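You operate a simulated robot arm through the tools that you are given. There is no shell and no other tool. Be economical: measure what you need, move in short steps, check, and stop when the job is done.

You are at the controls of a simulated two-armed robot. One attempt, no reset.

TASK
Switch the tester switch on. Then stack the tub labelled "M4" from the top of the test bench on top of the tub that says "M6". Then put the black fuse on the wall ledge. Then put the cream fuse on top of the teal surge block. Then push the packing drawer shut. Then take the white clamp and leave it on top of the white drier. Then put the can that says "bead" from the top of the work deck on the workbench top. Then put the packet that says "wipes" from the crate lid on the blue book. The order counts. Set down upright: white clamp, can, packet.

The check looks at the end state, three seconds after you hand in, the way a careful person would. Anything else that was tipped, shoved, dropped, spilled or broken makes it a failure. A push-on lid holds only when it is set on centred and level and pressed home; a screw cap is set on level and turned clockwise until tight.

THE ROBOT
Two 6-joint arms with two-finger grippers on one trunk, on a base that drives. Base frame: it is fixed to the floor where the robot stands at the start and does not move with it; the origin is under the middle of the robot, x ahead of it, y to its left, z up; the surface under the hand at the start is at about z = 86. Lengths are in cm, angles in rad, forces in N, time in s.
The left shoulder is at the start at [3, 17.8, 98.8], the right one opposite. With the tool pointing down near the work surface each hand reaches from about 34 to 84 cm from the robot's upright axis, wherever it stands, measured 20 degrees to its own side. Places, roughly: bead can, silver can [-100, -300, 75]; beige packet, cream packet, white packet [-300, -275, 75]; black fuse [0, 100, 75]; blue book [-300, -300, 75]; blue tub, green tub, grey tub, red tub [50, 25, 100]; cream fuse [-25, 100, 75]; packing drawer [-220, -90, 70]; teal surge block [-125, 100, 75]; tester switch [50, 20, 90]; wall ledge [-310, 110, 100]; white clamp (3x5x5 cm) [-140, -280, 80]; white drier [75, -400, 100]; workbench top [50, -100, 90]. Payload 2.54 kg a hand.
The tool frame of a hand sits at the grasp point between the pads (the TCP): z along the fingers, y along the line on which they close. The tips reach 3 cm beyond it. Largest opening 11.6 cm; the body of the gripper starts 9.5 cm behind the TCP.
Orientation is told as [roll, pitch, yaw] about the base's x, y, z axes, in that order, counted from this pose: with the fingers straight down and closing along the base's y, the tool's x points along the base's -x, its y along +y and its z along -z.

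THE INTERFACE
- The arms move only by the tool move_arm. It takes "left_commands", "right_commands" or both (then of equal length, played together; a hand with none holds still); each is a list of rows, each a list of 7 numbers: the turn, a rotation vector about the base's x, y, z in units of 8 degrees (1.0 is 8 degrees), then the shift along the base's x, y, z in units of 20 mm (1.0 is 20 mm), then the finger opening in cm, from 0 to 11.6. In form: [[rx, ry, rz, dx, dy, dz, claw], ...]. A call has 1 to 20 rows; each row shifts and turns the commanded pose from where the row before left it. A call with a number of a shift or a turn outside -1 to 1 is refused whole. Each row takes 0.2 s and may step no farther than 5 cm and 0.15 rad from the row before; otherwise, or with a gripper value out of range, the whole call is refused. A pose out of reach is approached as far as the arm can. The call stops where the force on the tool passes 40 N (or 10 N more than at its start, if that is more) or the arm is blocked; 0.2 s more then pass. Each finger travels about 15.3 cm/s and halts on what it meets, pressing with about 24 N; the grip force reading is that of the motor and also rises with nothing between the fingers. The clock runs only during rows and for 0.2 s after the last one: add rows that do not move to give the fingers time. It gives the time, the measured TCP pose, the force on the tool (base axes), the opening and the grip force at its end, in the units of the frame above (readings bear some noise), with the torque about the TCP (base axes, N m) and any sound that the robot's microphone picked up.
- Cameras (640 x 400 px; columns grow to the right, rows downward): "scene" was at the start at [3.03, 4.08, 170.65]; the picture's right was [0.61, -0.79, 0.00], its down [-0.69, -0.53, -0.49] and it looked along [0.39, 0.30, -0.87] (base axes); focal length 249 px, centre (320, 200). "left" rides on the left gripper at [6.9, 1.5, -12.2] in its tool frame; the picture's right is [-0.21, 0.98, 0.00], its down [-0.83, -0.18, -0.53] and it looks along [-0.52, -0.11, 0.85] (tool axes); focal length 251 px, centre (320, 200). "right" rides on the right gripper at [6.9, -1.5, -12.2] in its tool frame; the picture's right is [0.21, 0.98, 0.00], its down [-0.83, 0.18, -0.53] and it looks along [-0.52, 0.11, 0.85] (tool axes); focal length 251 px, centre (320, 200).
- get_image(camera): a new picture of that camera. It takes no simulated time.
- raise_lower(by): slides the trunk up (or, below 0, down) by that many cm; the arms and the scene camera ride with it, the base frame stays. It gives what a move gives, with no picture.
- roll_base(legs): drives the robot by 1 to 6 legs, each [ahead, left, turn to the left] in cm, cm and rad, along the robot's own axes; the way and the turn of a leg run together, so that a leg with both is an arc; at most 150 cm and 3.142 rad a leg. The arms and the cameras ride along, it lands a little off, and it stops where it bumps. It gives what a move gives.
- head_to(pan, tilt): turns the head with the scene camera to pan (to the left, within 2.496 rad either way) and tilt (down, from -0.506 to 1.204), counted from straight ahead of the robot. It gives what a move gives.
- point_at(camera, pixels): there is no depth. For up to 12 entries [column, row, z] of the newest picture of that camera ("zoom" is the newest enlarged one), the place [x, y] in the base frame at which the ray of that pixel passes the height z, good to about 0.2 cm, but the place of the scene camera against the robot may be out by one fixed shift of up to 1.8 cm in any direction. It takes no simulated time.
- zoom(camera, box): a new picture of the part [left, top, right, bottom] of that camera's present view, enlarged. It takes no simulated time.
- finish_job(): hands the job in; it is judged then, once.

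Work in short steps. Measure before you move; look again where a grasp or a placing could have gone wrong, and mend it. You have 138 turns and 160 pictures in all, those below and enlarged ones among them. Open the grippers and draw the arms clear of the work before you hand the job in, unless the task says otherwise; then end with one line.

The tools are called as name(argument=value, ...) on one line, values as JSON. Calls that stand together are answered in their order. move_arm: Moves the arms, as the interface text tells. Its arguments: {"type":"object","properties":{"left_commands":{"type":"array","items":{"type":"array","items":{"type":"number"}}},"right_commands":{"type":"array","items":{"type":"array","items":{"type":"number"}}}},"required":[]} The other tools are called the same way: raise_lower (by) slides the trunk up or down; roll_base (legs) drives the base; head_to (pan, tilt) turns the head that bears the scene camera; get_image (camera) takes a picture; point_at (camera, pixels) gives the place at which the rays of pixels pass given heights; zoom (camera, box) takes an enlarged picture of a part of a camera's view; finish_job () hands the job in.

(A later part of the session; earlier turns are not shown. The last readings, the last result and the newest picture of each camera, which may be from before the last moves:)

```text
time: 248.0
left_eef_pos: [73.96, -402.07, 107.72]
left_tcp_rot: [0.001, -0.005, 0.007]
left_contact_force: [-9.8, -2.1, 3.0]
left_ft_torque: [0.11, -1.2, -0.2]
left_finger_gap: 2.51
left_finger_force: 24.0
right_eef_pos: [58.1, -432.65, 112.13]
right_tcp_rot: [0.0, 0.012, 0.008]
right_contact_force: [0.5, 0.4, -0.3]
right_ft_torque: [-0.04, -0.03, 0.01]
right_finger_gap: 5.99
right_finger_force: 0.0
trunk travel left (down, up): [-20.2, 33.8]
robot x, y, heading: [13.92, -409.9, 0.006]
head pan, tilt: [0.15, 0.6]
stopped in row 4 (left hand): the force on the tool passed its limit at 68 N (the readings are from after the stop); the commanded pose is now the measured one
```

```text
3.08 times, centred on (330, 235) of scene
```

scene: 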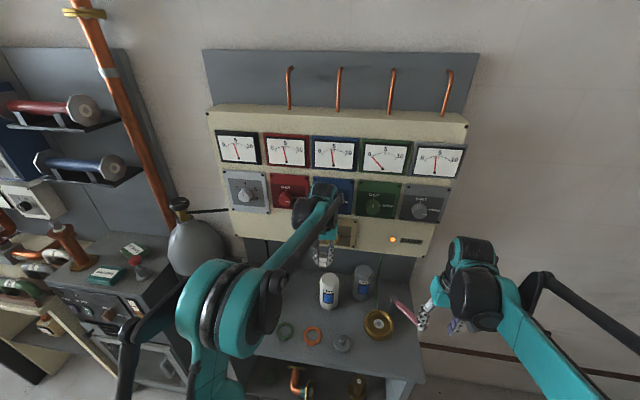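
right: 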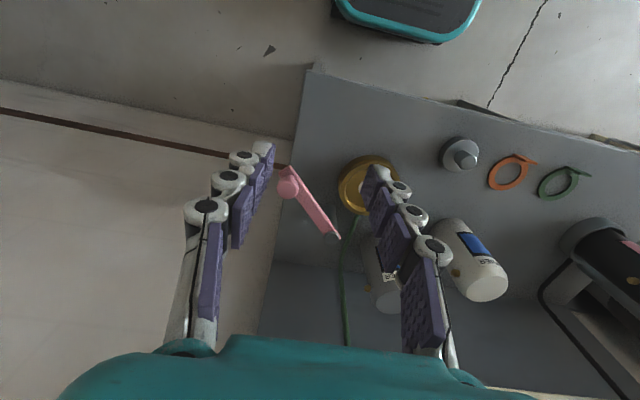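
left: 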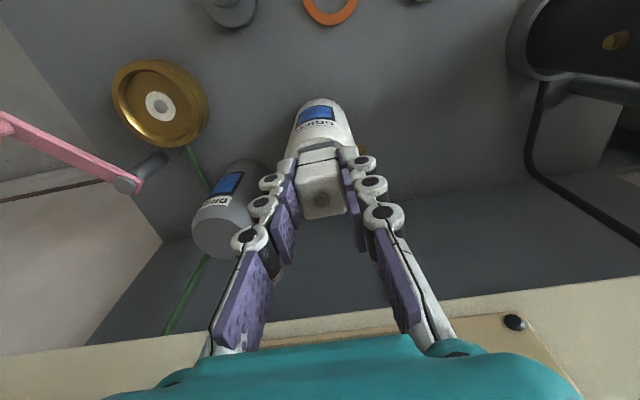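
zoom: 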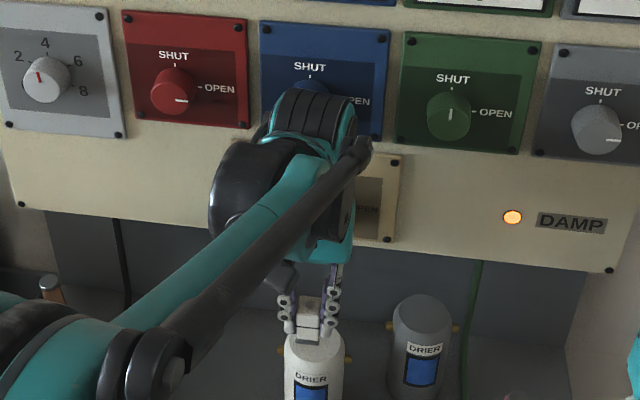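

The palm meets the yellow knob, so a vertical grip cannot place here; I'll set the clamp on a free table spot, re-grasp it tilted, then place. Back out and view the table around (67, −389).

move_arm(left_commands=[[0, 0, 0, -0.5, 0, 0.4, 0], [0, 0, 0, -1, 0, 0.4, 0], [0, 0, 0, -1, 0.5, 0, 0], [0, 0, 0, -1, 1, 0, 0], [0, 0, 0, -1, 1, 0, 0], [0, 0, 0, 0, 1, 0, 0], [0, 0, 0, 0, 1, 0, 0], [0, 0, 0, 0, 1, 0, 0], [0, 0, 0, 0, 0.5, 0, 0], [0, 0, 0, 0, 0, 0, 0]])

get_image(camera="left")

zoom(camera="scene", box=[230, 160, 410, 340])

```text
time: 250.2
left_eef_pos: [65.4, -389.89, 109.19]
left_tcp_rot: [0.002, -0.008, 0.009]
left_contact_force: [-0.5, -0.8, -1.1]
left_ft_torque: [-0.05, -0.01, 0.01]
left_finger_gap: 2.51
left_finger_force: 24.3
right_eef_pos: [58.15, -432.62, 112.2]
right_tcp_rot: [0.001, 0.015, 0.006]
right_contact_force: [0.8, -0.2, 1.0]
right_ft_torque: [0.0, -0.02, -0.02]
right_finger_gap: 5.98
right_finger_force: 0.1
trunk travel left (down, up): [-20.2, 33.8]
robot x, y, heading: [14.5, -409.82, 0.007]
head pan, tilt: [0.15, 0.6]
```

```text
35 pictures are left
```

left: 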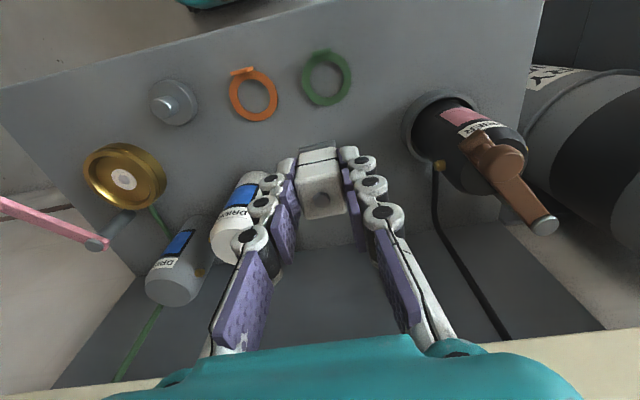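

```text
2.22 times, centred on (320, 250) of scene
```

zoom: 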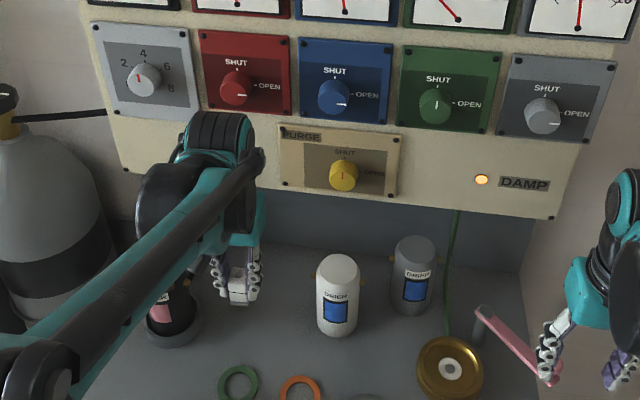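

Measure the rings/drier positions on the table (z≈86.5) to choose a free spot.

point_at(camera="left", pixels=[[326, 104, 86.5], [326, 78, 86.5], [420, 130, 86.5], [350, 130, 86.5], [260, 122, 86.5], [240, 178, 86.5], [335, 140, 86.5]])

```text
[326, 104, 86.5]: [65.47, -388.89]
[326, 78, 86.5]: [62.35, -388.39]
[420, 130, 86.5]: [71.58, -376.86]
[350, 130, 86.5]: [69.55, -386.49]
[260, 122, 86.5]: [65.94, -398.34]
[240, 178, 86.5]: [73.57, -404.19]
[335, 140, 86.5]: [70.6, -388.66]
```

Free spot at (71.5, −389.5). Move there and lower to contact.

move_arm(left_commands=[[0, 0, 0, 0.7, 0.1, -0.5, 0], [0, 0, 0, 0.7, 0.1, -0.8, 0], [0, 0, 0, 0.7, 0, -1, 0], [0, 0, 0, 0.75, 0, -1, 0], [0, 0, 0, 0, 0, -1, 0], [0, 0, 0, 0, 0, -1, 0], [0, 0, 0, 0, 0, -1, 0], [0, 0, 0, 0, 0, -1, 0], [0, 0, 0, 0, 0, -0.8, 0], [0, 0, 0, 0, 0, -0.3, 0], [0, 0, 0, 0, 0, -0.2, 0], [0, 0, 0, 0, 0, -0.1, 0], [0, 0, 0, 0, 0, -0.1, 0], [0, 0, 0, 0, 0, -0.1, 0], [0, 0, 0, 0, 0, -0.05, 0]])

get_image(camera="left")

```text
time: 253.4
left_eef_pos: [70.8, -389.66, 91.46]
left_tcp_rot: [0.001, -0.007, 0.009]
left_contact_force: [-0.2, -0.7, -0.2]
left_ft_torque: [-0.04, -0.02, 0.01]
left_finger_gap: 2.5
left_finger_force: 24.0
right_eef_pos: [58.26, -432.54, 112.21]
right_tcp_rot: [0.0, 0.015, 0.009]
right_contact_force: [-0.2, -0.3, 0.3]
right_ft_torque: [-0.02, 0.01, -0.02]
right_finger_gap: 5.99
right_finger_force: 0.1
trunk travel left (down, up): [-20.2, 33.8]
robot x, y, heading: [13.82, -410.04, 0.001]
head pan, tilt: [0.15, 0.6]
```

```text
33 pictures are left
```

left: 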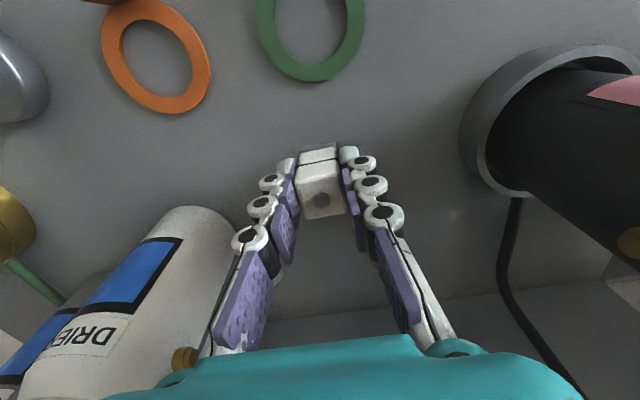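

Continue lowering in 1–2 mm steps until contact.

move_arm(left_commands=[[0, 0, 0, 0, 0, -0.08, 0], [0, 0, 0, 0, 0, -0.08, 0], [0, 0, 0, 0, 0, -0.08, 0], [0, 0, 0, 0, 0, -0.08, 0], [0, 0, 0, 0, 0, -0.08, 0], [0, 0, 0, 0, 0, -0.08, 0], [0, 0, 0, 0, 0, -0.08, 0], [0, 0, 0, 0, 0, -0.08, 0], [0, 0, 0, 0, 0, -0.08, 0]])

```text
time: 255.4
left_eef_pos: [70.72, -389.61, 89.89]
left_tcp_rot: [-0.001, -0.006, 0.008]
left_contact_force: [-0.3, 0.3, -0.7]
left_ft_torque: [-0.03, -0.03, -0.01]
left_finger_gap: 2.5
left_finger_force: 24.3
right_eef_pos: [58.32, -432.65, 112.09]
right_tcp_rot: [0.0, 0.013, 0.009]
right_contact_force: [-0.1, 0.2, -0.3]
right_ft_torque: [-0.02, -0.01, 0.03]
right_finger_gap: 5.99
right_finger_force: 0.1
trunk travel left (down, up): [-20.2, 33.8]
robot x, y, heading: [14.28, -409.9, 0.009]
head pan, tilt: [0.15, 0.6]
```

Still free; continue.

move_arm(left_commands=[[0, 0, 0, 0, 0, -0.1, 0], [0, 0, 0, 0, 0, -0.1, 0], [0, 0, 0, 0, 0, -0.1, 0], [0, 0, 0, 0, 0, -0.1, 0], [0, 0, 0, 0, 0, -0.1, 0], [0, 0, 0, 0, 0, -0.1, 0], [0, 0, 0, 0, 0, -0.1, 0], [0, 0, 0, 0, 0, -0.1, 0], [0, 0, 0, 0, 0, -0.1, 0], [0, 0, 0, 0, 0, -0.1, 0]])

```text
time: 257.7
left_eef_pos: [70.92, -389.62, 88.15]
left_tcp_rot: [0.003, -0.009, 0.008]
left_contact_force: [-3.6, 0.0, 27.6]
left_ft_torque: [0.12, 0.21, 0.01]
left_finger_gap: 2.54
left_finger_force: 23.6
right_eef_pos: [58.0, -432.69, 112.32]
right_tcp_rot: [-0.001, 0.012, 0.007]
right_contact_force: [0.4, -0.4, 0.1]
right_ft_torque: [0.01, 0.0, -0.03]
right_finger_gap: 6.02
right_finger_force: 0.1
trunk travel left (down, up): [-20.2, 33.8]
robot x, y, heading: [14.31, -409.78, 0.006]
head pan, tilt: [0.15, 0.6]
stopped in row 10 (left hand): the force on the tool passed its limit at 41 N (the readings are from after the stop); the commanded pose is now the measured one
```

Seated on the table at TCP 88.2. Open, lift off, tilt 45° forward above and behind, raising the right hand too; then lower the trunk 8.

move_arm(left_commands=[[0, 0, 0, 0, 0, 0.05, 2.6], [0, 0, 0, 0, 0, 0, 3.5], [0, 0, 0, 0, 0, 0, 4.5], [0, 0, 0, 0, 0, 0.6, 4.5], [0, 0, 0, 0, 0, 1, 4.5], [0, 0, 0, 0, 0, 1, 4.5], [0, 0, 0, -0.4, 0, 1, 4.5], [0, -0.95, 0, -0.4, 0, 1, 4.5], [0, -0.95, 0, -0.4, 0, 1, 4.5], [0, -0.95, 0, -0.4, 0, 1, 4.5], [0, -0.95, 0, -0.4, 0, 0, 4.5], [0, -0.95, 0, -0.4, 0, 0, 4.5], [0, -0.85, 0, 0, 0, 0, 4.5], [0, 0, 0, 0, 0, 0, 4.5]], right_commands=[[0, 0, 0, 0, 0, 0, 6], [0, 0, 0, 0, 0, 0, 6], [0, 0, 0, 0, 0, 0, 6], [0, 0, 0, 0, 0, 1, 6], [0, 0, 0, 0, 0, 1, 6], [0, 0, 0, 0, 0, 1, 6], [0, 0, 0, 0, 0, 1, 6], [0, 0, 0, 0, 0, 1, 6], [0, 0, 0, 0, 0, 0, 6], [0, 0, 0, 0, 0, 0, 6], [0, 0, 0, 0, 0, 0, 6], [0, 0, 0, 0, 0, 0, 6], [0, 0, 0, 0, 0, 0, 6], [0, 0, 0, 0, 0, 0, 6]])

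raise_lower(by=-9)

get_image(camera="left")

```text
time: 260.7
left_eef_pos: [66.3, -389.61, 101.26]
left_tcp_rot: [-0.007, -0.79, 0.013]
left_contact_force: [0.3, 0.6, -0.1]
left_ft_torque: [-0.01, 0.0, 0.0]
left_finger_gap: 4.49
left_finger_force: 0.0
right_eef_pos: [58.15, -432.69, 122.03]
right_tcp_rot: [0.0, 0.014, 0.006]
right_contact_force: [-0.4, -0.4, 0.2]
right_ft_torque: [-0.03, -0.03, 0.0]
right_finger_gap: 6.03
right_finger_force: 0.2
trunk travel left (down, up): [-20.2, 33.8]
robot x, y, heading: [13.93, -409.69, 0.007]
head pan, tilt: [0.15, 0.6]
```

```text
time: 262.0
left_eef_pos: [66.17, -389.56, 92.23]
left_tcp_rot: [-0.007, -0.788, 0.013]
left_contact_force: [-0.2, 0.2, 0.1]
left_ft_torque: [0.04, 0.01, 0.0]
left_finger_gap: 4.48
left_finger_force: 0.0
right_eef_pos: [58.19, -432.6, 112.98]
right_tcp_rot: [0.0, 0.013, 0.006]
right_contact_force: [0.7, 0.0, 0.7]
right_ft_torque: [-0.03, -0.04, -0.02]
right_finger_gap: 6.02
right_finger_force: 0.0
trunk travel left (down, up): [-11.2, 42.8]
robot x, y, heading: [14.34, -410.18, 0.004]
head pan, tilt: [0.15, 0.6]
```

```text
32 pictures are left
```

left: 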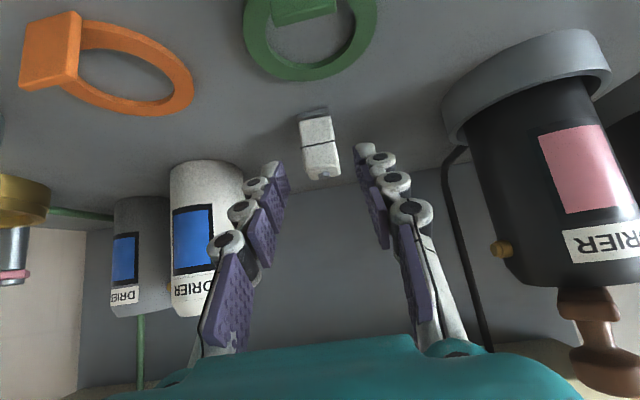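

Clamp upright between the fingers. Advance to (71.0, 87.9) and grip.

move_arm(left_commands=[[0, 0, 0, 0.8, 0, -0.7, 4.5], [0, 0, 0, 0.8, 0, -0.7, 4.5], [0, 0, 0, 0.8, 0, -0.7, 4.5], [0, 0, 0, 0, 0, 0, 4.5]])

get_image(camera="left")

```text
time: 263.0
left_eef_pos: [71.25, -389.66, 87.93]
left_tcp_rot: [-0.008, -0.789, 0.014]
left_contact_force: [-1.5, -1.5, 2.2]
left_ft_torque: [0.04, -0.01, 0.06]
left_finger_gap: 4.5
left_finger_force: 0.1
right_eef_pos: [58.12, -432.77, 113.09]
right_tcp_rot: [-0.002, 0.013, 0.006]
right_contact_force: [-0.5, 0.3, -0.5]
right_ft_torque: [0.01, 0.04, -0.03]
right_finger_gap: 5.95
right_finger_force: 0.1
trunk travel left (down, up): [-11.2, 42.8]
robot x, y, heading: [14.06, -409.56, 0.005]
head pan, tilt: [0.15, 0.6]
```

```text
31 pictures are left
```

left: 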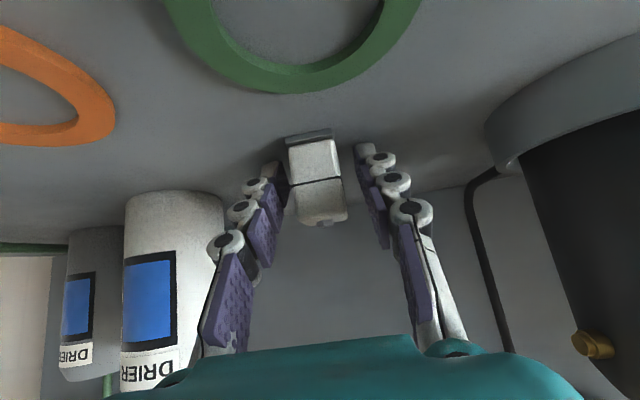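

Grip and lift, then move up to clear the drier.

move_arm(left_commands=[[0, 0, 0, 0, 0, 0, 3], [0, 0, 0, 0, 0, 0, 0], [0, 0, 0, 0, 0, 0, 0], [0, 0, 0, 0, 0, 0, 0], [0, 0, 0, 0, 0, 0, 0], [0, 0, 0, 0, 0, 0.5, 0], [0, 0, 0, -0.3, 0, 1, 0], [0, 0, 0, -0.5, 0, 1, 0], [0, 0, 0, -0.5, 0, 1, 0], [0, 0, 0, -0.5, 0, 1, 0], [0, 0, 0, -0.5, 0, 1, 0], [0, 0, 0, -0.5, 0, 1, 0], [0, 0, 0, -0.2, 0, 1, 0], [0, 0, 0, 0, 0, 1, 0], [0, 0, 0, 0, 0, 0.5, 0], [0, 0, 0, 0, 0, 0, 0]])

get_image(camera="left")

```text
time: 266.4
left_eef_pos: [65.1, -389.56, 105.96]
left_tcp_rot: [-0.008, -0.79, 0.013]
left_contact_force: [0.6, -1.0, -0.7]
left_ft_torque: [-0.02, -0.02, -0.04]
left_finger_gap: 2.55
left_finger_force: 23.9
right_eef_pos: [58.22, -432.65, 113.02]
right_tcp_rot: [-0.001, 0.015, 0.007]
right_contact_force: [0.3, -0.4, -0.3]
right_ft_torque: [0.03, 0.0, -0.03]
right_finger_gap: 6.03
right_finger_force: 0.0
trunk travel left (down, up): [-11.2, 42.8]
robot x, y, heading: [13.92, -409.9, 0.006]
head pan, tilt: [0.15, 0.6]
```

```text
30 pictures are left
```

left: 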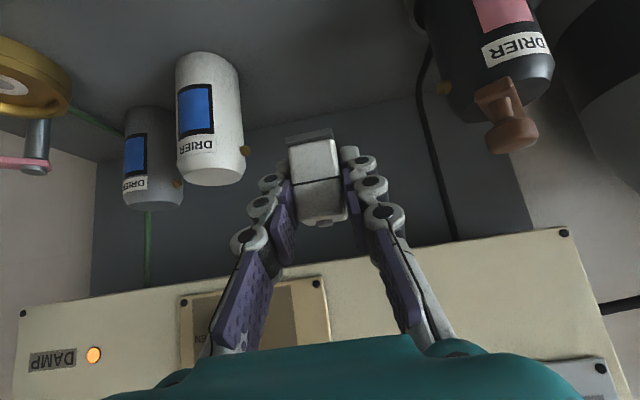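

Move over the drier: y to −402.1, then x to 77.1 at z≈106.

move_arm(left_commands=[[0, 0, 0, 0, -1, 0, 0], [0, 0, 0, 0, -1, 0, 0], [0, 0, 0, 0, -1, 0, 0], [0, 0, 0, 0, -1, 0, 0], [0, 0, 0, 0, -1, 0, 0], [0, 0, 0, 0, -1, 0, 0], [0, 0, 0, 0.5, -0.25, 0, 0], [0, 0, 0, 1, 0, 0, 0], [0, 0, 0, 1, 0, 0, 0], [0, 0, 0, 1, 0, 0, 0], [0, 0, 0, 1, 0, 0, 0], [0, 0, 0, 0.8, 0, 0, 0], [0, 0, 0, 0.7, 0, 0, 0], [0, 0, 0, 0, 0, 0, 0]])

get_image(camera="left")

zoom(camera="scene", box=[260, 200, 400, 320])

```text
time: 269.4
left_eef_pos: [77.14, -401.91, 105.96]
left_tcp_rot: [-0.007, -0.789, 0.013]
left_contact_force: [-0.4, 0.8, -1.0]
left_ft_torque: [0.0, 0.03, -0.02]
left_finger_gap: 2.54
left_finger_force: 24.3
right_eef_pos: [58.2, -432.62, 113.1]
right_tcp_rot: [0.002, 0.014, 0.008]
right_contact_force: [-0.8, -0.2, 0.2]
right_ft_torque: [0.0, -0.01, 0.02]
right_finger_gap: 6.01
right_finger_force: 0.1
trunk travel left (down, up): [-11.2, 42.8]
robot x, y, heading: [13.81, -410.08, 0.004]
head pan, tilt: [0.15, 0.6]
```

```text
29 pictures are left
```

left: 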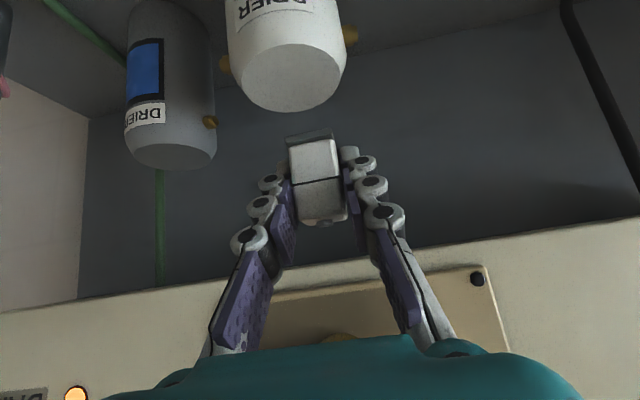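

```text
3.33 times, centred on (330, 260) of scene
```

zoom: 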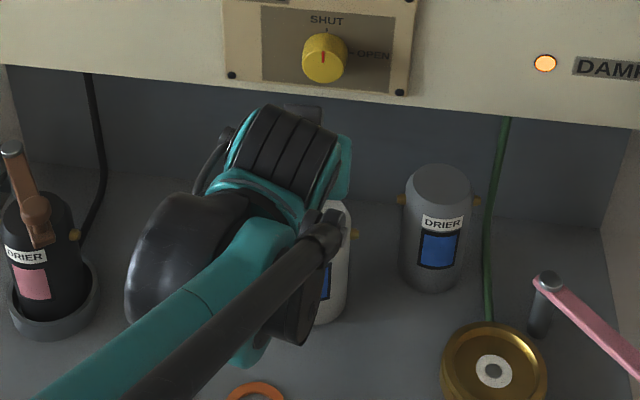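

Check the drier's top circle in this view.

point_at(camera="left", pixels=[[293, 78, 96.5], [293, 78, 97.7], [293, 78, 99], [293, 46, 97.7], [293, 112, 97.7], [241, 80, 97.7], [343, 74, 97.7]])

```text
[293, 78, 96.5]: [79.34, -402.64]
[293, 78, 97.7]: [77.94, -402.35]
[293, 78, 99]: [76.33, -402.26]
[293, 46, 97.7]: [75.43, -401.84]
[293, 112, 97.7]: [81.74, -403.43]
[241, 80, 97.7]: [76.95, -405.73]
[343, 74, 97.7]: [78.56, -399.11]
```

Centre ≈(77.6, −402.4). Small correction, then lower gently to contact.

move_arm(left_commands=[[0, 0, 0, 0.2, -0.2, -0.7, 0], [0, 0, 0, 0, 0, -0.5, 0], [0, 0, 0, 0, 0, -0.25, 0], [0, 0, 0, 0, 0, -0.15, 0], [0, 0, 0, 0, 0, -0.1, 0], [0, 0, 0, 0, 0, -0.1, 0], [0, 0, 0, 0, 0, -0.08, 0], [0, 0, 0, 0, 0, -0.08, 0], [0, 0, 0, 0, 0, -0.08, 0], [0, 0, 0, 0, 0, -0.08, 0]])

```text
time: 271.6
left_eef_pos: [77.53, -402.55, 101.78]
left_tcp_rot: [-0.008, -0.789, 0.01]
left_contact_force: [2.6, 0.2, 7.3]
left_ft_torque: [-0.01, -0.02, 0.01]
left_finger_gap: 2.54
left_finger_force: 24.0
right_eef_pos: [58.17, -432.71, 113.03]
right_tcp_rot: [0.0, 0.014, 0.006]
right_contact_force: [0.2, -0.8, 0.4]
right_ft_torque: [0.02, -0.05, -0.01]
right_finger_gap: 5.98
right_finger_force: 0.1
trunk travel left (down, up): [-11.2, 42.8]
robot x, y, heading: [14.27, -409.8, 0.012]
head pan, tilt: [0.15, 0.6]
```

Contact (7 N) at the expected height. Release slowly and back off along the tool axis.

move_arm(left_commands=[[0, 0, 0, 0, 0, -0.03, 0], [0, 0, 0, 0, 0, 0, 2.3], [0, 0, 0, 0, 0, 0, 2.9], [0, 0, 0, 0, 0, 0, 3.6], [0, 0, 0, 0, 0, 0, 4.6], [0, 0, 0, 0, 0, 0, 4.6], [0, 0, 0, -0.5, 0, 0.5, 4.6], [0, 0, 0, -0.7, 0, 0.7, 4.6], [0, 0, 0, -0.7, 0, 0.7, 4.6], [0, 0, 0, -0.7, 0, 0.7, 4.6], [0, 0, 0, -0.7, 0, 0.7, 4.6]])

get_image(camera="left")

```text
time: 274.0
left_eef_pos: [71.08, -402.46, 108.34]
left_tcp_rot: [-0.005, -0.789, 0.012]
left_contact_force: [-0.2, -0.1, -0.4]
left_ft_torque: [0.01, 0.01, 0.04]
left_finger_gap: 4.61
left_finger_force: 0.0
right_eef_pos: [58.15, -432.61, 113.0]
right_tcp_rot: [0.001, 0.012, 0.007]
right_contact_force: [0.5, 1.0, 0.2]
right_ft_torque: [0.03, -0.03, 0.03]
right_finger_gap: 5.98
right_finger_force: 0.0
trunk travel left (down, up): [-11.2, 42.8]
robot x, y, heading: [14.08, -409.74, 0.01]
head pan, tilt: [0.15, 0.6]
```

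```text
27 pictures are left
```

left: 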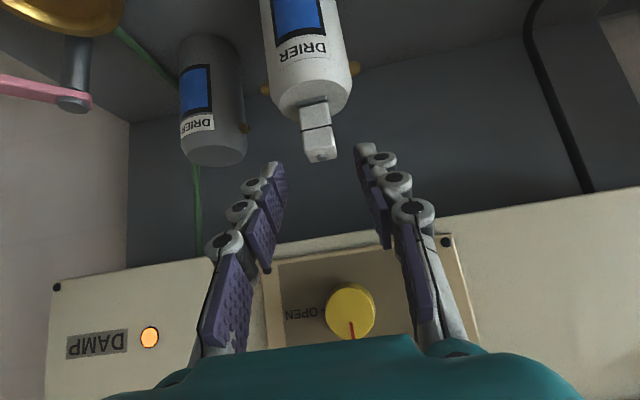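

Clamp stands on the white drier. Retract the left hand, raise the trunk and drive back to the work deck for the bead can.

move_arm(left_commands=[[0, 0, 0, -1, 0.2, 0.3, 5], [0, 0, 0, -1, 0.3, 0.3, 6], [0, 0, 0, -1, 0.5, 0.2, 9], [0, 0.95, 0, -1, 0.5, 0, 9], [0, 0.95, 0, -1, 0.5, 0, 9], [0, 0.95, 0, -1, 0.5, 0, 9], [0, 0.95, 0, -1, 0.5, 0, 9], [0, 0.95, 0, -1, 0.5, 0, 9], [0, 0.85, 0, -1, 0.5, 0, 9], [0, 0, 0, -1, 0.5, 0, 9], [0, 0, 0, -1, 0.5, 0, 9], [0, 0, 0, -1, 0, 0, 9]])

raise_lower(by=9)

roll_base(legs=[[-16, 0, -0.01], [0, 105, 0], [0, 107, 0], [-138, 0, 0], [0, 0, -1.575]])

head_to(pan=0.3, tilt=0.7)

get_image(camera="left")

```text
time: 276.6
left_eef_pos: [46.85, -392.32, 109.81]
left_tcp_rot: [0.002, -0.006, 0.01]
left_contact_force: [-0.2, -0.5, -0.7]
left_ft_torque: [0.04, -0.02, -0.01]
left_finger_gap: 8.99
left_finger_force: 0.1
right_eef_pos: [58.26, -432.6, 113.09]
right_tcp_rot: [0.0, 0.012, 0.008]
right_contact_force: [0.1, -0.1, 0.7]
right_ft_torque: [-0.02, -0.04, 0.01]
right_finger_gap: 6.0
right_finger_force: 0.0
trunk travel left (down, up): [-11.2, 42.8]
robot x, y, heading: [14.03, -409.92, 0.002]
head pan, tilt: [0.15, 0.6]
```

```text
time: 277.8
left_eef_pos: [47.04, -392.39, 118.75]
left_tcp_rot: [0.003, -0.009, 0.008]
left_contact_force: [0.1, 0.6, 0.2]
left_ft_torque: [0.02, 0.01, 0.0]
left_finger_gap: 9.02
left_finger_force: 0.1
right_eef_pos: [58.12, -432.67, 122.12]
right_tcp_rot: [0.001, 0.013, 0.008]
right_contact_force: [-0.7, 0.5, -0.4]
right_ft_torque: [0.04, 0.01, 0.0]
right_finger_gap: 6.01
right_finger_force: 0.0
trunk travel left (down, up): [-20.2, 33.8]
robot x, y, heading: [14.39, -409.81, 0.009]
head pan, tilt: [0.15, 0.6]
```

```text
time: 299.8
left_eef_pos: [-122.92, -231.56, 118.77]
left_tcp_rot: [0.002, -0.006, -1.566]
left_contact_force: [-0.6, -0.1, -0.3]
left_ft_torque: [0.01, 0.0, 0.02]
left_finger_gap: 8.99
left_finger_force: 0.0
right_eef_pos: [-163.17, -242.58, 122.02]
right_tcp_rot: [0.001, 0.014, -1.566]
right_contact_force: [-0.2, -0.5, -0.8]
right_ft_torque: [0.01, 0.01, -0.01]
right_finger_gap: 6.03
right_finger_force: 0.1
trunk travel left (down, up): [-20.2, 33.8]
robot x, y, heading: [-140.4, -198.82, -1.569]
head pan, tilt: [0.15, 0.6]
```

```text
time: 300.5
left_eef_pos: [-122.88, -231.58, 118.72]
left_tcp_rot: [0.003, -0.007, -1.567]
left_contact_force: [0.2, 1.1, -0.2]
left_ft_torque: [-0.02, 0.02, 0.0]
left_finger_gap: 9.01
left_finger_force: 0.0
right_eef_pos: [-163.28, -242.66, 121.97]
right_tcp_rot: [0.0, 0.013, -1.567]
right_contact_force: [0.3, 0.2, 0.8]
right_ft_torque: [0.02, -0.02, -0.02]
right_finger_gap: 5.95
right_finger_force: 0.1
trunk travel left (down, up): [-20.2, 33.8]
robot x, y, heading: [-140.32, -198.62, -1.566]
head pan, tilt: [0.3, 0.7]
```

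```text
26 pictures are left
```

left: 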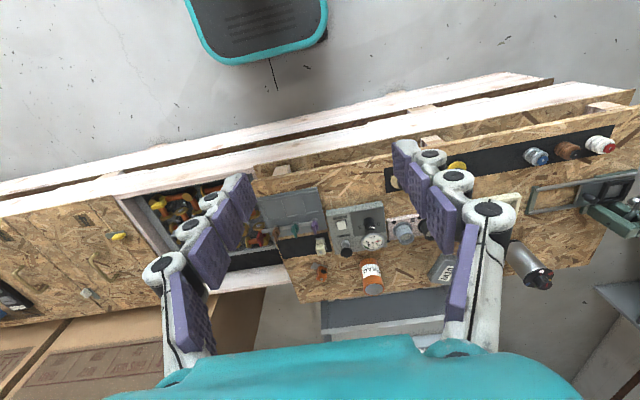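

Measure the bead can (top ≈(374,288), base ≈(371,264)).

point_at(camera="left", pixels=[[374, 289, 81], [374, 289, 83], [374, 289, 85], [371, 262, 73], [445, 262, 75], [320, 270, 75]])

roll_base(legs=[[14, 0, 0]])

move_arm(left_commands=[[0, 0, 0, 0.2, -1, 0, 9], [0, 0, 0, 0.2, -1, 0, 9], [0, 0, 0, 0.2, -1, 0, 9], [0, 0, 0, 0.2, -1, 0, 9], [0, 0, 0, 0.2, -1, 0, 9], [0, 0, 0, 0.2, -1, -0.5, 9], [0, 0, 0, 0.2, -1, -0.5, 9], [0, 0, 0, 0.2, -1, -0.5, 9], [0, 0, 0, 0, -1, -0.5, 9], [0, 0, 0, 0, -1, -0.5, 9], [0, 0, 0, 0, -1, -0.5, 9], [0, 0, 0, 0, -1, -0.5, 9], [0, 0, 0, 0, -1, -0.5, 9], [0, 0, 0, 0, -1, -0.5, 9], [0, 0, 0, 0, -1, -0.5, 9], [0, 0, 0, 0, -1, -0.5, 9], [0, 0, 0, 0, 0, 0, 9]])

get_image(camera="left")

```text
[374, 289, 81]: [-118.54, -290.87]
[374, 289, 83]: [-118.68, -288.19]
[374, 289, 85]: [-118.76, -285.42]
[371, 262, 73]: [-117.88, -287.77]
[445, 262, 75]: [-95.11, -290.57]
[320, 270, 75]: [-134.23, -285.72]
```

```text
time: 301.8
left_eef_pos: [-122.77, -245.51, 118.7]
left_tcp_rot: [0.0, -0.008, -1.566]
left_contact_force: [0.2, -1.2, 0.6]
left_ft_torque: [0.04, -0.01, -0.03]
left_finger_gap: 9.0
left_finger_force: 0.0
right_eef_pos: [-163.15, -256.33, 121.94]
right_tcp_rot: [0.0, 0.013, -1.568]
right_contact_force: [-0.9, -1.1, -0.8]
right_ft_torque: [0.11, -0.01, 0.01]
right_finger_gap: 6.0
right_finger_force: 0.2
trunk travel left (down, up): [-20.2, 33.8]
robot x, y, heading: [-140.37, -212.16, -1.571]
head pan, tilt: [0.3, 0.7]
```

```text
time: 305.4
left_eef_pos: [-119.96, -277.09, 108.0]
left_tcp_rot: [0.0, -0.008, -1.566]
left_contact_force: [-0.4, 0.3, 0.0]
left_ft_torque: [-0.03, -0.02, 0.03]
left_finger_gap: 8.98
left_finger_force: 0.1
right_eef_pos: [-163.13, -256.13, 122.05]
right_tcp_rot: [0.001, 0.011, -1.567]
right_contact_force: [0.2, 0.8, 0.8]
right_ft_torque: [-0.02, 0.02, -0.01]
right_finger_gap: 6.0
right_finger_force: 0.1
trunk travel left (down, up): [-20.2, 33.8]
robot x, y, heading: [-140.32, -212.69, -1.568]
head pan, tilt: [0.3, 0.7]
```

```text
25 pictures are left
```

left: 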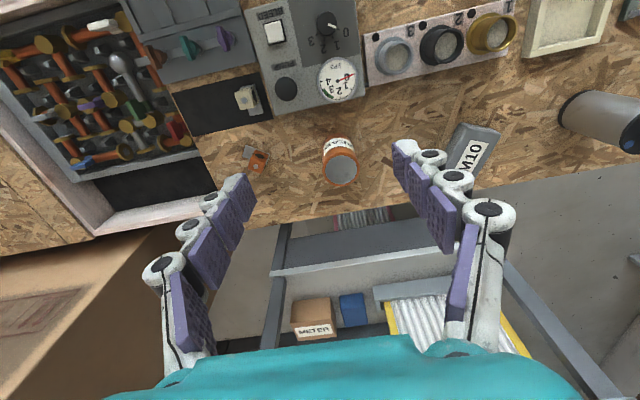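

Measure the can's top (341,167) from here.

point_at(camera="left", pixels=[[341, 167, 80], [341, 167, 82], [341, 167, 84], [322, 167, 83], [360, 166, 83], [338, 137, 73], [262, 160, 75], [460, 150, 75]])

```text
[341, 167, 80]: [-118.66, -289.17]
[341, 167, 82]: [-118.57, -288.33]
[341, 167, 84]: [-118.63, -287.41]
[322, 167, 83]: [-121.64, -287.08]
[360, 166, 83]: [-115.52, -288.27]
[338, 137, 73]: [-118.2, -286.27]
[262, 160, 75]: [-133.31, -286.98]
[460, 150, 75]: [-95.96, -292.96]
```

Can: (−118.6, −287.7), top z≈83.3, Ø6.1. Move over and descend to TCP 79, then grip.

move_arm(left_commands=[[0, 0, 0, 0.3, -1, -0.8, 9], [0, 0, 0, 0.38, -1, -0.8, 9], [0, 0, 0, 0, -1, -0.8, 9], [0, 0, 0, 0, -1, -0.8, 9], [0, 0, 0, 0, -1, -0.8, 9], [0, 0, 0, 0, -0.3, -0.8, 9], [0, 0, 0, 0, 0, -1, 9], [0, 0, 0, 0, 0, -1, 9], [0, 0, 0, 0, 0, -1, 9], [0, 0, 0, 0, 0, -1, 9], [0, 0, 0, 0, 0, 0, 9]])

get_image(camera="left")

```text
time: 307.8
left_eef_pos: [-118.36, -287.92, 90.02]
left_tcp_rot: [0.002, -0.006, -1.565]
left_contact_force: [-0.2, 0.5, 0.6]
left_ft_torque: [0.01, 0.01, 0.0]
left_finger_gap: 8.98
left_finger_force: 0.1
right_eef_pos: [-163.27, -256.33, 122.11]
right_tcp_rot: [0.0, 0.014, -1.568]
right_contact_force: [0.1, 0.9, -0.2]
right_ft_torque: [0.02, 0.01, 0.0]
right_finger_gap: 6.02
right_finger_force: 0.1
trunk travel left (down, up): [-20.2, 33.8]
robot x, y, heading: [-139.89, -212.05, -1.57]
head pan, tilt: [0.3, 0.7]
```

```text
24 pictures are left
```

left: 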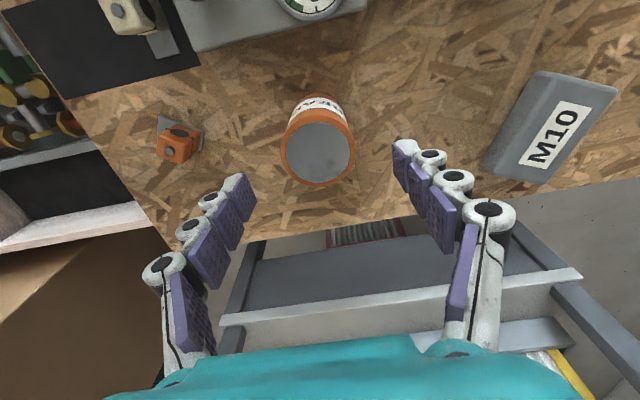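

Aligned. Descend 10.8 cm, grip, lift.

move_arm(left_commands=[[0, 0, 0, 0, 0, -1, 9], [0, 0, 0, 0, 0, -1, 9], [0, 0, 0, 0, 0, -1, 9], [0, 0, 0, 0, 0, -1, 9], [0, 0, 0, 0, 0, -1, 9], [0, 0, 0, 0, 0, -0.4, 9], [0, 0, 0, 0, 0, 0, 9], [0, 0, 0, 0, 0, 0, 6.5], [0, 0, 0, 0, 0, 0, 3], [0, 0, 0, 0, 0, 0, 0], [0, 0, 0, 0, 0, 0, 0], [0, 0, 0, 0, 0, 0, 0], [0, 0, 0, 0, 0, 0.5, 0], [0, 0, 0, 0, 0, 0.5, 0], [0, 0, 0, 0, 0, 1, 0], [0, 0, 0, 0, 0, 1, 0], [0, 0, 0, 0, 0, 1, 0]])

get_image(camera="left")

```text
time: 311.4
left_eef_pos: [-118.25, -287.84, 87.62]
left_tcp_rot: [0.001, -0.007, -1.567]
left_contact_force: [-0.1, 0.3, -3.6]
left_ft_torque: [0.01, -0.02, -0.01]
left_finger_gap: 5.83
left_finger_force: 23.3
right_eef_pos: [-163.3, -256.37, 122.0]
right_tcp_rot: [0.0, 0.014, -1.568]
right_contact_force: [0.9, 0.3, 0.9]
right_ft_torque: [0.03, 0.0, -0.01]
right_finger_gap: 6.01
right_finger_force: 0.1
trunk travel left (down, up): [-20.2, 33.8]
robot x, y, heading: [-140.32, -211.96, -1.572]
head pan, tilt: [0.3, 0.7]
```

```text
23 pictures are left
```

left: 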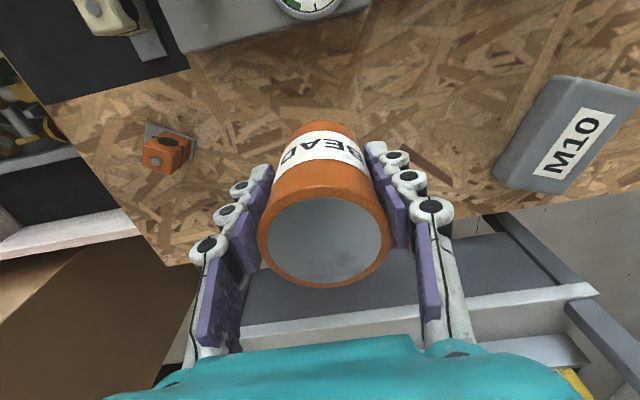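

Can held (5.8 cm). Raise/retract it and drive to the workbench.

move_arm(left_commands=[[0, 0, 0, 0, 0.3, 1, 0], [0, 0, 0, 0, 0.5, 1, 0], [0, 0, 0, 0, 1, 1, 0], [0, 0, 0, 0, 1, 1, 0], [0, 0, 0, 0, 1, 1, 0], [0, 0, 0, 0, 1, 1, 0], [0, 0, 0, 0, 1, 1, 0], [0, 0, 0, 0, 1, 1, 0], [0, 0, 0, 0, 1, 1, 0], [0, 0, 0, 0, 1, 1, 0], [0, 0, 0, 0, 1, 1, 0], [0, 0, 0, 0, 1, 1, 0], [0, 0, 0, 0, 1, 0, 0], [0, 0, 0, 0, 1, 0, 0], [0, 0, 0, 0, 1, 0, 0], [0, 0, 0, 0, 1, 0, 0]])

roll_base(legs=[[-14, 0, 0], [0, 0, 1.57], [130, 0, 0], [0, 100, 0]])

head_to(pan=0.0, tilt=0.9)

get_image(camera="scene")

```text
time: 314.8
left_eef_pos: [-118.49, -258.31, 111.17]
left_tcp_rot: [0.002, -0.009, -1.566]
left_contact_force: [0.4, -0.6, -2.3]
left_ft_torque: [-0.01, -0.02, 0.0]
left_finger_gap: 5.87
left_finger_force: 23.7
right_eef_pos: [-163.18, -256.12, 122.03]
right_tcp_rot: [0.0, 0.014, -1.569]
right_contact_force: [-0.8, 1.1, 0.9]
right_ft_torque: [-0.03, -0.01, 0.0]
right_finger_gap: 5.98
right_finger_force: 0.0
trunk travel left (down, up): [-20.2, 33.8]
robot x, y, heading: [-140.03, -212.14, -1.574]
head pan, tilt: [0.3, 0.7]
```

```text
time: 330.8
left_eef_pos: [36.92, -79.81, 111.21]
left_tcp_rot: [0.001, -0.007, -0.004]
left_contact_force: [0.2, 0.6, -4.0]
left_ft_torque: [-0.02, 0.03, -0.01]
left_finger_gap: 5.82
left_finger_force: 24.2
right_eef_pos: [34.41, -124.66, 122.07]
right_tcp_rot: [0.001, 0.014, -0.006]
right_contact_force: [-0.5, 0.8, 0.2]
right_ft_torque: [-0.04, 0.0, 0.01]
right_finger_gap: 6.0
right_finger_force: 0.1
trunk travel left (down, up): [-20.2, 33.8]
robot x, y, heading: [-9.26, -101.29, -0.009]
head pan, tilt: [0.3, 0.7]
```

```text
time: 331.6
left_eef_pos: [36.93, -80.08, 111.23]
left_tcp_rot: [0.0, -0.007, -0.003]
left_contact_force: [-0.7, 0.4, -3.1]
left_ft_torque: [0.01, 0.06, 0.0]
left_finger_gap: 5.83
left_finger_force: 23.7
right_eef_pos: [34.47, -124.7, 122.03]
right_tcp_rot: [0.0, 0.013, -0.006]
right_contact_force: [0.3, 0.6, -1.0]
right_ft_torque: [-0.02, 0.02, 0.02]
right_finger_gap: 5.99
right_finger_force: 0.0
trunk travel left (down, up): [-20.2, 33.8]
robot x, y, heading: [-9.51, -101.15, -0.009]
head pan, tilt: [0.0, 0.901]
```

```text
22 pictures are left
```

scene: 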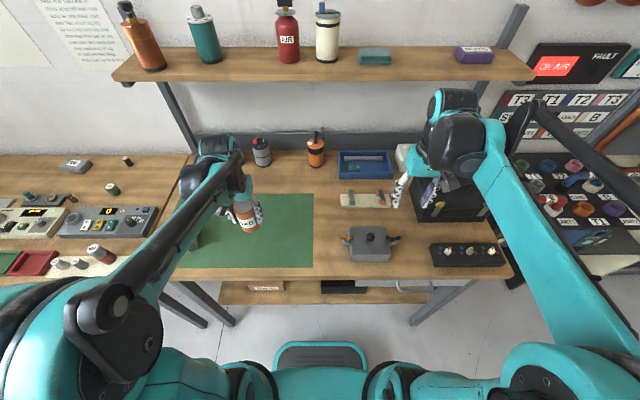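

Free bare wood near (328,235) px between mat and grey pot. Measure it.

point_at(camera="scene", pixels=[[328, 232, 86], [314, 232, 86], [344, 245, 86], [328, 205, 86], [330, 278, 86], [314, 195, 86], [405, 220, 86]])

zoom(camera="scene", box=[290, 170, 450, 290])

```text
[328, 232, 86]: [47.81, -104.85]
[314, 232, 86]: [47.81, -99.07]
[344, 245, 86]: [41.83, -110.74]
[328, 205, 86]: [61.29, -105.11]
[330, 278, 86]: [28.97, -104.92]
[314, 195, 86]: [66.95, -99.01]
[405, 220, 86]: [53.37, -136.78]
```

```text
3.33 times, centred on (370, 230) of scene
```

zoom: 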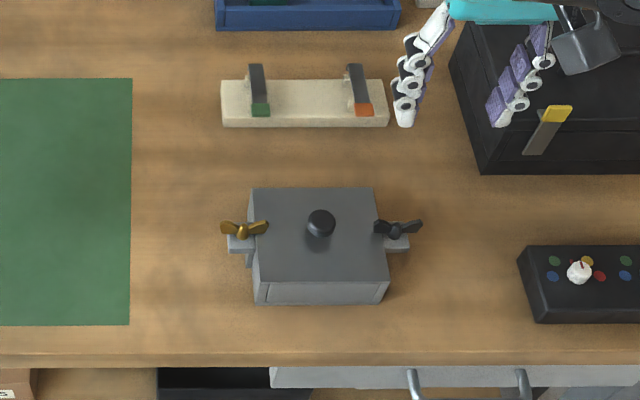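

Target (55.2, −102.8). Move the can above it, right hand aside, then lower to z≈96.

move_arm(left_commands=[[0, 0, 0, 0.76, -0.95, 0, 0], [0, 0, 0, 0.76, -0.95, 0, 0], [0, 0, 0, 0.76, -0.95, 0, 0], [0, 0, 0, 0.76, -0.95, 0, 0], [0, 0, 0, 0.76, -0.95, 0, 0], [0, 0, 0, 0.76, -0.95, 0, 0], [0, 0, 0, 0.76, -0.95, 0, 0], [0, 0, 0, 0.76, -0.95, 0, 0], [0, 0, 0, 0.76, -0.95, 0, 0], [0, 0, 0, 0.76, -0.95, 0, 0], [0, 0, 0, 0.76, -0.95, 0, 0], [0, 0, 0, 0.76, -0.95, 0, 0], [0, 0, 0, 0, 0, -1, 0], [0, 0, 0, 0, 0, -1, 0], [0, 0, 0, 0, 0, -1, 0], [0, 0, 0, 0, 0, -1, 0], [0, 0, 0, 0, 0, -1, 0], [0, 0, 0, 0, 0, -1, 0], [0, 0, 0, 0, 0, -1, 0], [0, 0, 0, 0, 0, 0, 0]], right_commands=[[0, 0, 0, 0, -1, 0, 6], [0, 0, 0, 0, -1, 0, 6], [0, 0, 0, 0, -1, 0, 6], [0, 0, 0, 0, -1, 0, 6], [0, 0, 0, 0, -1, 0, 6], [0, 0, 0, 0, 0, 0, 6], [0, 0, 0, 0, 0, 0, 6], [0, 0, 0, 0, 0, 0, 6], [0, 0, 0, 0, 0, 0, 6], [0, 0, 0, 0, 0, 0, 6], [0, 0, 0, 0, 0, 0, 6], [0, 0, 0, 0, 0, 0, 6], [0, 0, 0, 0, 0, 0, 6], [0, 0, 0, 0, 0, 0, 6], [0, 0, 0, 0, 0, 0, 6], [0, 0, 0, 0, 0, 0, 6], [0, 0, 0, 0, 0, 0, 6], [0, 0, 0, 0, 0, 0, 6], [0, 0, 0, 0, 0, 0, 6], [0, 0, 0, 0, 0, 0, 6]])

get_image(camera="left")

```text
time: 335.8
left_eef_pos: [55.1, -102.6, 97.23]
left_tcp_rot: [0.001, -0.007, -0.003]
left_contact_force: [0.4, -0.3, -3.6]
left_ft_torque: [0.01, 0.0, 0.01]
left_finger_gap: 5.83
left_finger_force: 23.8
right_eef_pos: [34.56, -134.68, 121.78]
right_tcp_rot: [0.001, 0.015, -0.005]
right_contact_force: [0.6, -0.5, 0.0]
right_ft_torque: [-0.02, 0.01, 0.02]
right_finger_gap: 5.99
right_finger_force: 0.0
trunk travel left (down, up): [-20.2, 33.8]
robot x, y, heading: [-9.33, -101.28, -0.008]
head pan, tilt: [0.0, 0.901]
```

```text
20 pictures are left
```

left: 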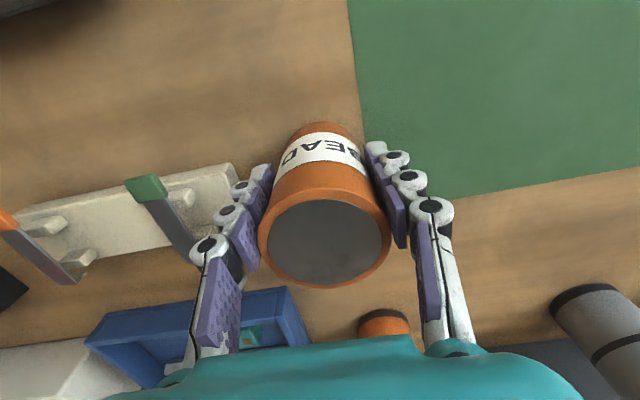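

Clear spot. Lower toward contact.

move_arm(left_commands=[[0, 0, 0, 0, 0, -0.8, 0], [0, 0, 0, 0, 0, -0.6, 0], [0, 0, 0, 0, 0, -0.3, 0], [0, 0, 0, 0, 0, -0.15, 0], [0, 0, 0, 0, 0, -0.12, 0], [0, 0, 0, 0, 0, -0.12, 0], [0, 0, 0, 0, 0, -0.12, 0], [0, 0, 0, 0, 0, -0.12, 0], [0, 0, 0, 0, 0, -0.12, 0], [0, 0, 0, 0, 0, -0.12, 0], [0, 0, 0, 0, 0, -0.12, 0]])

```text
time: 337.7
left_eef_pos: [54.95, -102.8, 92.83]
left_tcp_rot: [0.002, -0.011, -0.004]
left_contact_force: [-3.3, -0.6, 21.0]
left_ft_torque: [-0.16, 0.37, -0.01]
left_finger_gap: 5.84
left_finger_force: 24.0
right_eef_pos: [34.24, -134.79, 121.93]
right_tcp_rot: [0.0, 0.012, -0.004]
right_contact_force: [0.3, 0.3, 0.0]
right_ft_torque: [0.0, -0.03, 0.02]
right_finger_gap: 6.0
right_finger_force: 0.0
trunk travel left (down, up): [-20.2, 33.8]
robot x, y, heading: [-9.43, -101.13, -0.007]
head pan, tilt: [0.0, 0.901]
stopped in row 9 (left hand): the force on the tool passed its limit at 45 N (the readings are from after the stop); the commanded pose is now the measured one
```

Seated on the bench. Release and lift off.

move_arm(left_commands=[[0, 0, 0, 0, 0, 0.03, 5.5], [0, 0, 0, 0, 0, 0, 6.2], [0, 0, 0, 0, 0, 0, 7], [0, 0, 0, 0, 0, 0, 7.8], [0, 0, 0, 0, 0, 0, 7.8], [0, 0, 0, 0, 0, 0.7, 7.8], [0, 0, 0, 0, 0, 1, 7.8], [0, 0, 0, 0, 0, 1, 7.8], [0, 0, 0, 0, 0, 1, 7.8], [0, 0, 0, 0, 0, 1, 7.8], [0, 0, 0, 0, 0, 1, 7.8], [0, 0, 0, -0.5, 0.5, 1, 7.8], [0, 0, 0, -1, 1, 1, 7.8], [0, 0, 0, -1, 1, 1, 7.8], [0, 0, 0, -1, 1, 1, 7.8], [0, 0, 0, -1, 1, 0, 7.8], [0, 0, 0, -1, 1, 0, 7.8], [0, 0, 0, -1, 1, 0, 7.8], [0, 0, 0, -1, 1, 0, 7.8]])

get_image(camera="left")

```text
time: 341.7
left_eef_pos: [40.0, -87.66, 112.06]
left_tcp_rot: [0.002, -0.01, -0.003]
left_contact_force: [-0.5, 0.3, 0.2]
left_ft_torque: [-0.05, -0.03, 0.01]
left_finger_gap: 7.82
left_finger_force: 0.0
right_eef_pos: [34.54, -134.66, 121.75]
right_tcp_rot: [0.0, 0.012, -0.006]
right_contact_force: [0.9, 0.9, -0.1]
right_ft_torque: [-0.01, -0.01, -0.01]
right_finger_gap: 6.0
right_finger_force: 0.1
trunk travel left (down, up): [-20.2, 33.8]
robot x, y, heading: [-9.22, -101.35, -0.009]
head pan, tilt: [0.0, 0.901]
```

```text
19 pictures are left
```

left: 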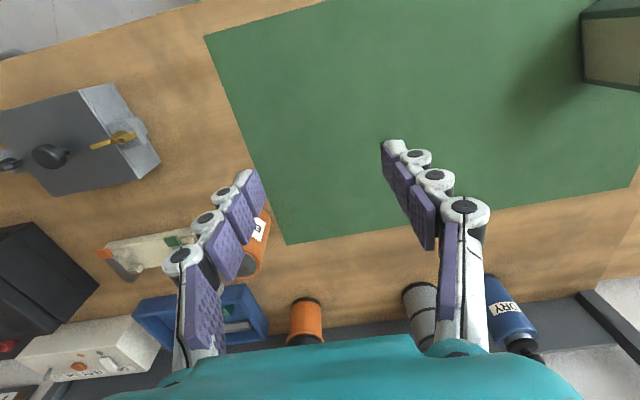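

Can stands on bare wood. Drive to the crate lid for the wipes packet: strafe right, turn to −y, strafe −x.

roll_base(legs=[[-5, 0, 0], [0, -84, 0], [0, 0, -1.565], [0, -138, 0], [0, -135, 0]])

head_to(pan=0.0, tilt=0.75)

get_image(camera="scene")

```text
time: 363.4
left_eef_pos: [-277.4, -215.71, 112.12]
left_tcp_rot: [0.002, -0.007, -1.633]
left_contact_force: [0.3, 0.0, 0.2]
left_ft_torque: [0.0, 0.03, -0.02]
left_finger_gap: 7.79
left_finger_force: 0.0
right_eef_pos: [-323.78, -207.5, 121.74]
right_tcp_rot: [0.0, 0.015, -1.637]
right_contact_force: [0.2, 0.3, 0.1]
right_ft_torque: [-0.02, -0.04, -0.02]
right_finger_gap: 6.02
right_finger_force: 0.1
trunk travel left (down, up): [-20.2, 33.8]
robot x, y, heading: [-287.81, -165.73, -1.642]
head pan, tilt: [0.0, 0.901]
```

```text
time: 364.1
left_eef_pos: [-277.17, -215.91, 112.05]
left_tcp_rot: [0.002, -0.009, -1.635]
left_contact_force: [-0.4, 1.1, 0.3]
left_ft_torque: [-0.01, -0.01, 0.01]
left_finger_gap: 7.82
left_finger_force: 0.0
right_eef_pos: [-323.81, -207.36, 121.77]
right_tcp_rot: [0.0, 0.015, -1.638]
right_contact_force: [-0.4, 0.1, 0.3]
right_ft_torque: [-0.01, -0.02, 0.0]
right_finger_gap: 6.0
right_finger_force: 0.1
trunk travel left (down, up): [-20.2, 33.8]
robot x, y, heading: [-287.94, -165.41, -1.643]
head pan, tilt: [0.0, 0.75]
```

```text
18 pictures are left
```

scene: 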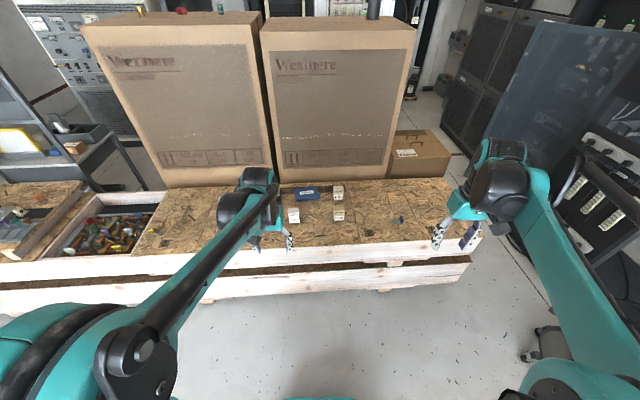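

zoom(camera="scene", box=[280, 175, 360, 225])

point_at(camera="zoom", pixels=[[475, 290, 77], [475, 320, 75], [215, 155, 77], [115, 325, 75], [470, 130, 77]])

point_at(camera="scene", pixels=[[320, 243, 72], [440, 236, 72]])

```text
8.00 times, centred on (320, 200) of scene
```

zoom: 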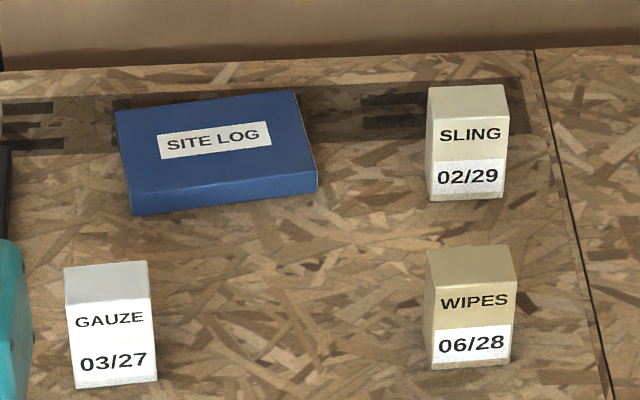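

```text
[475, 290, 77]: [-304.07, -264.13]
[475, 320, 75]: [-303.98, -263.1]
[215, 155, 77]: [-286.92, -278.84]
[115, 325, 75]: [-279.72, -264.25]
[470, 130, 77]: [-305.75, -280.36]
```

```text
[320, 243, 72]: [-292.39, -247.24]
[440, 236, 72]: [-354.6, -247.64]
```

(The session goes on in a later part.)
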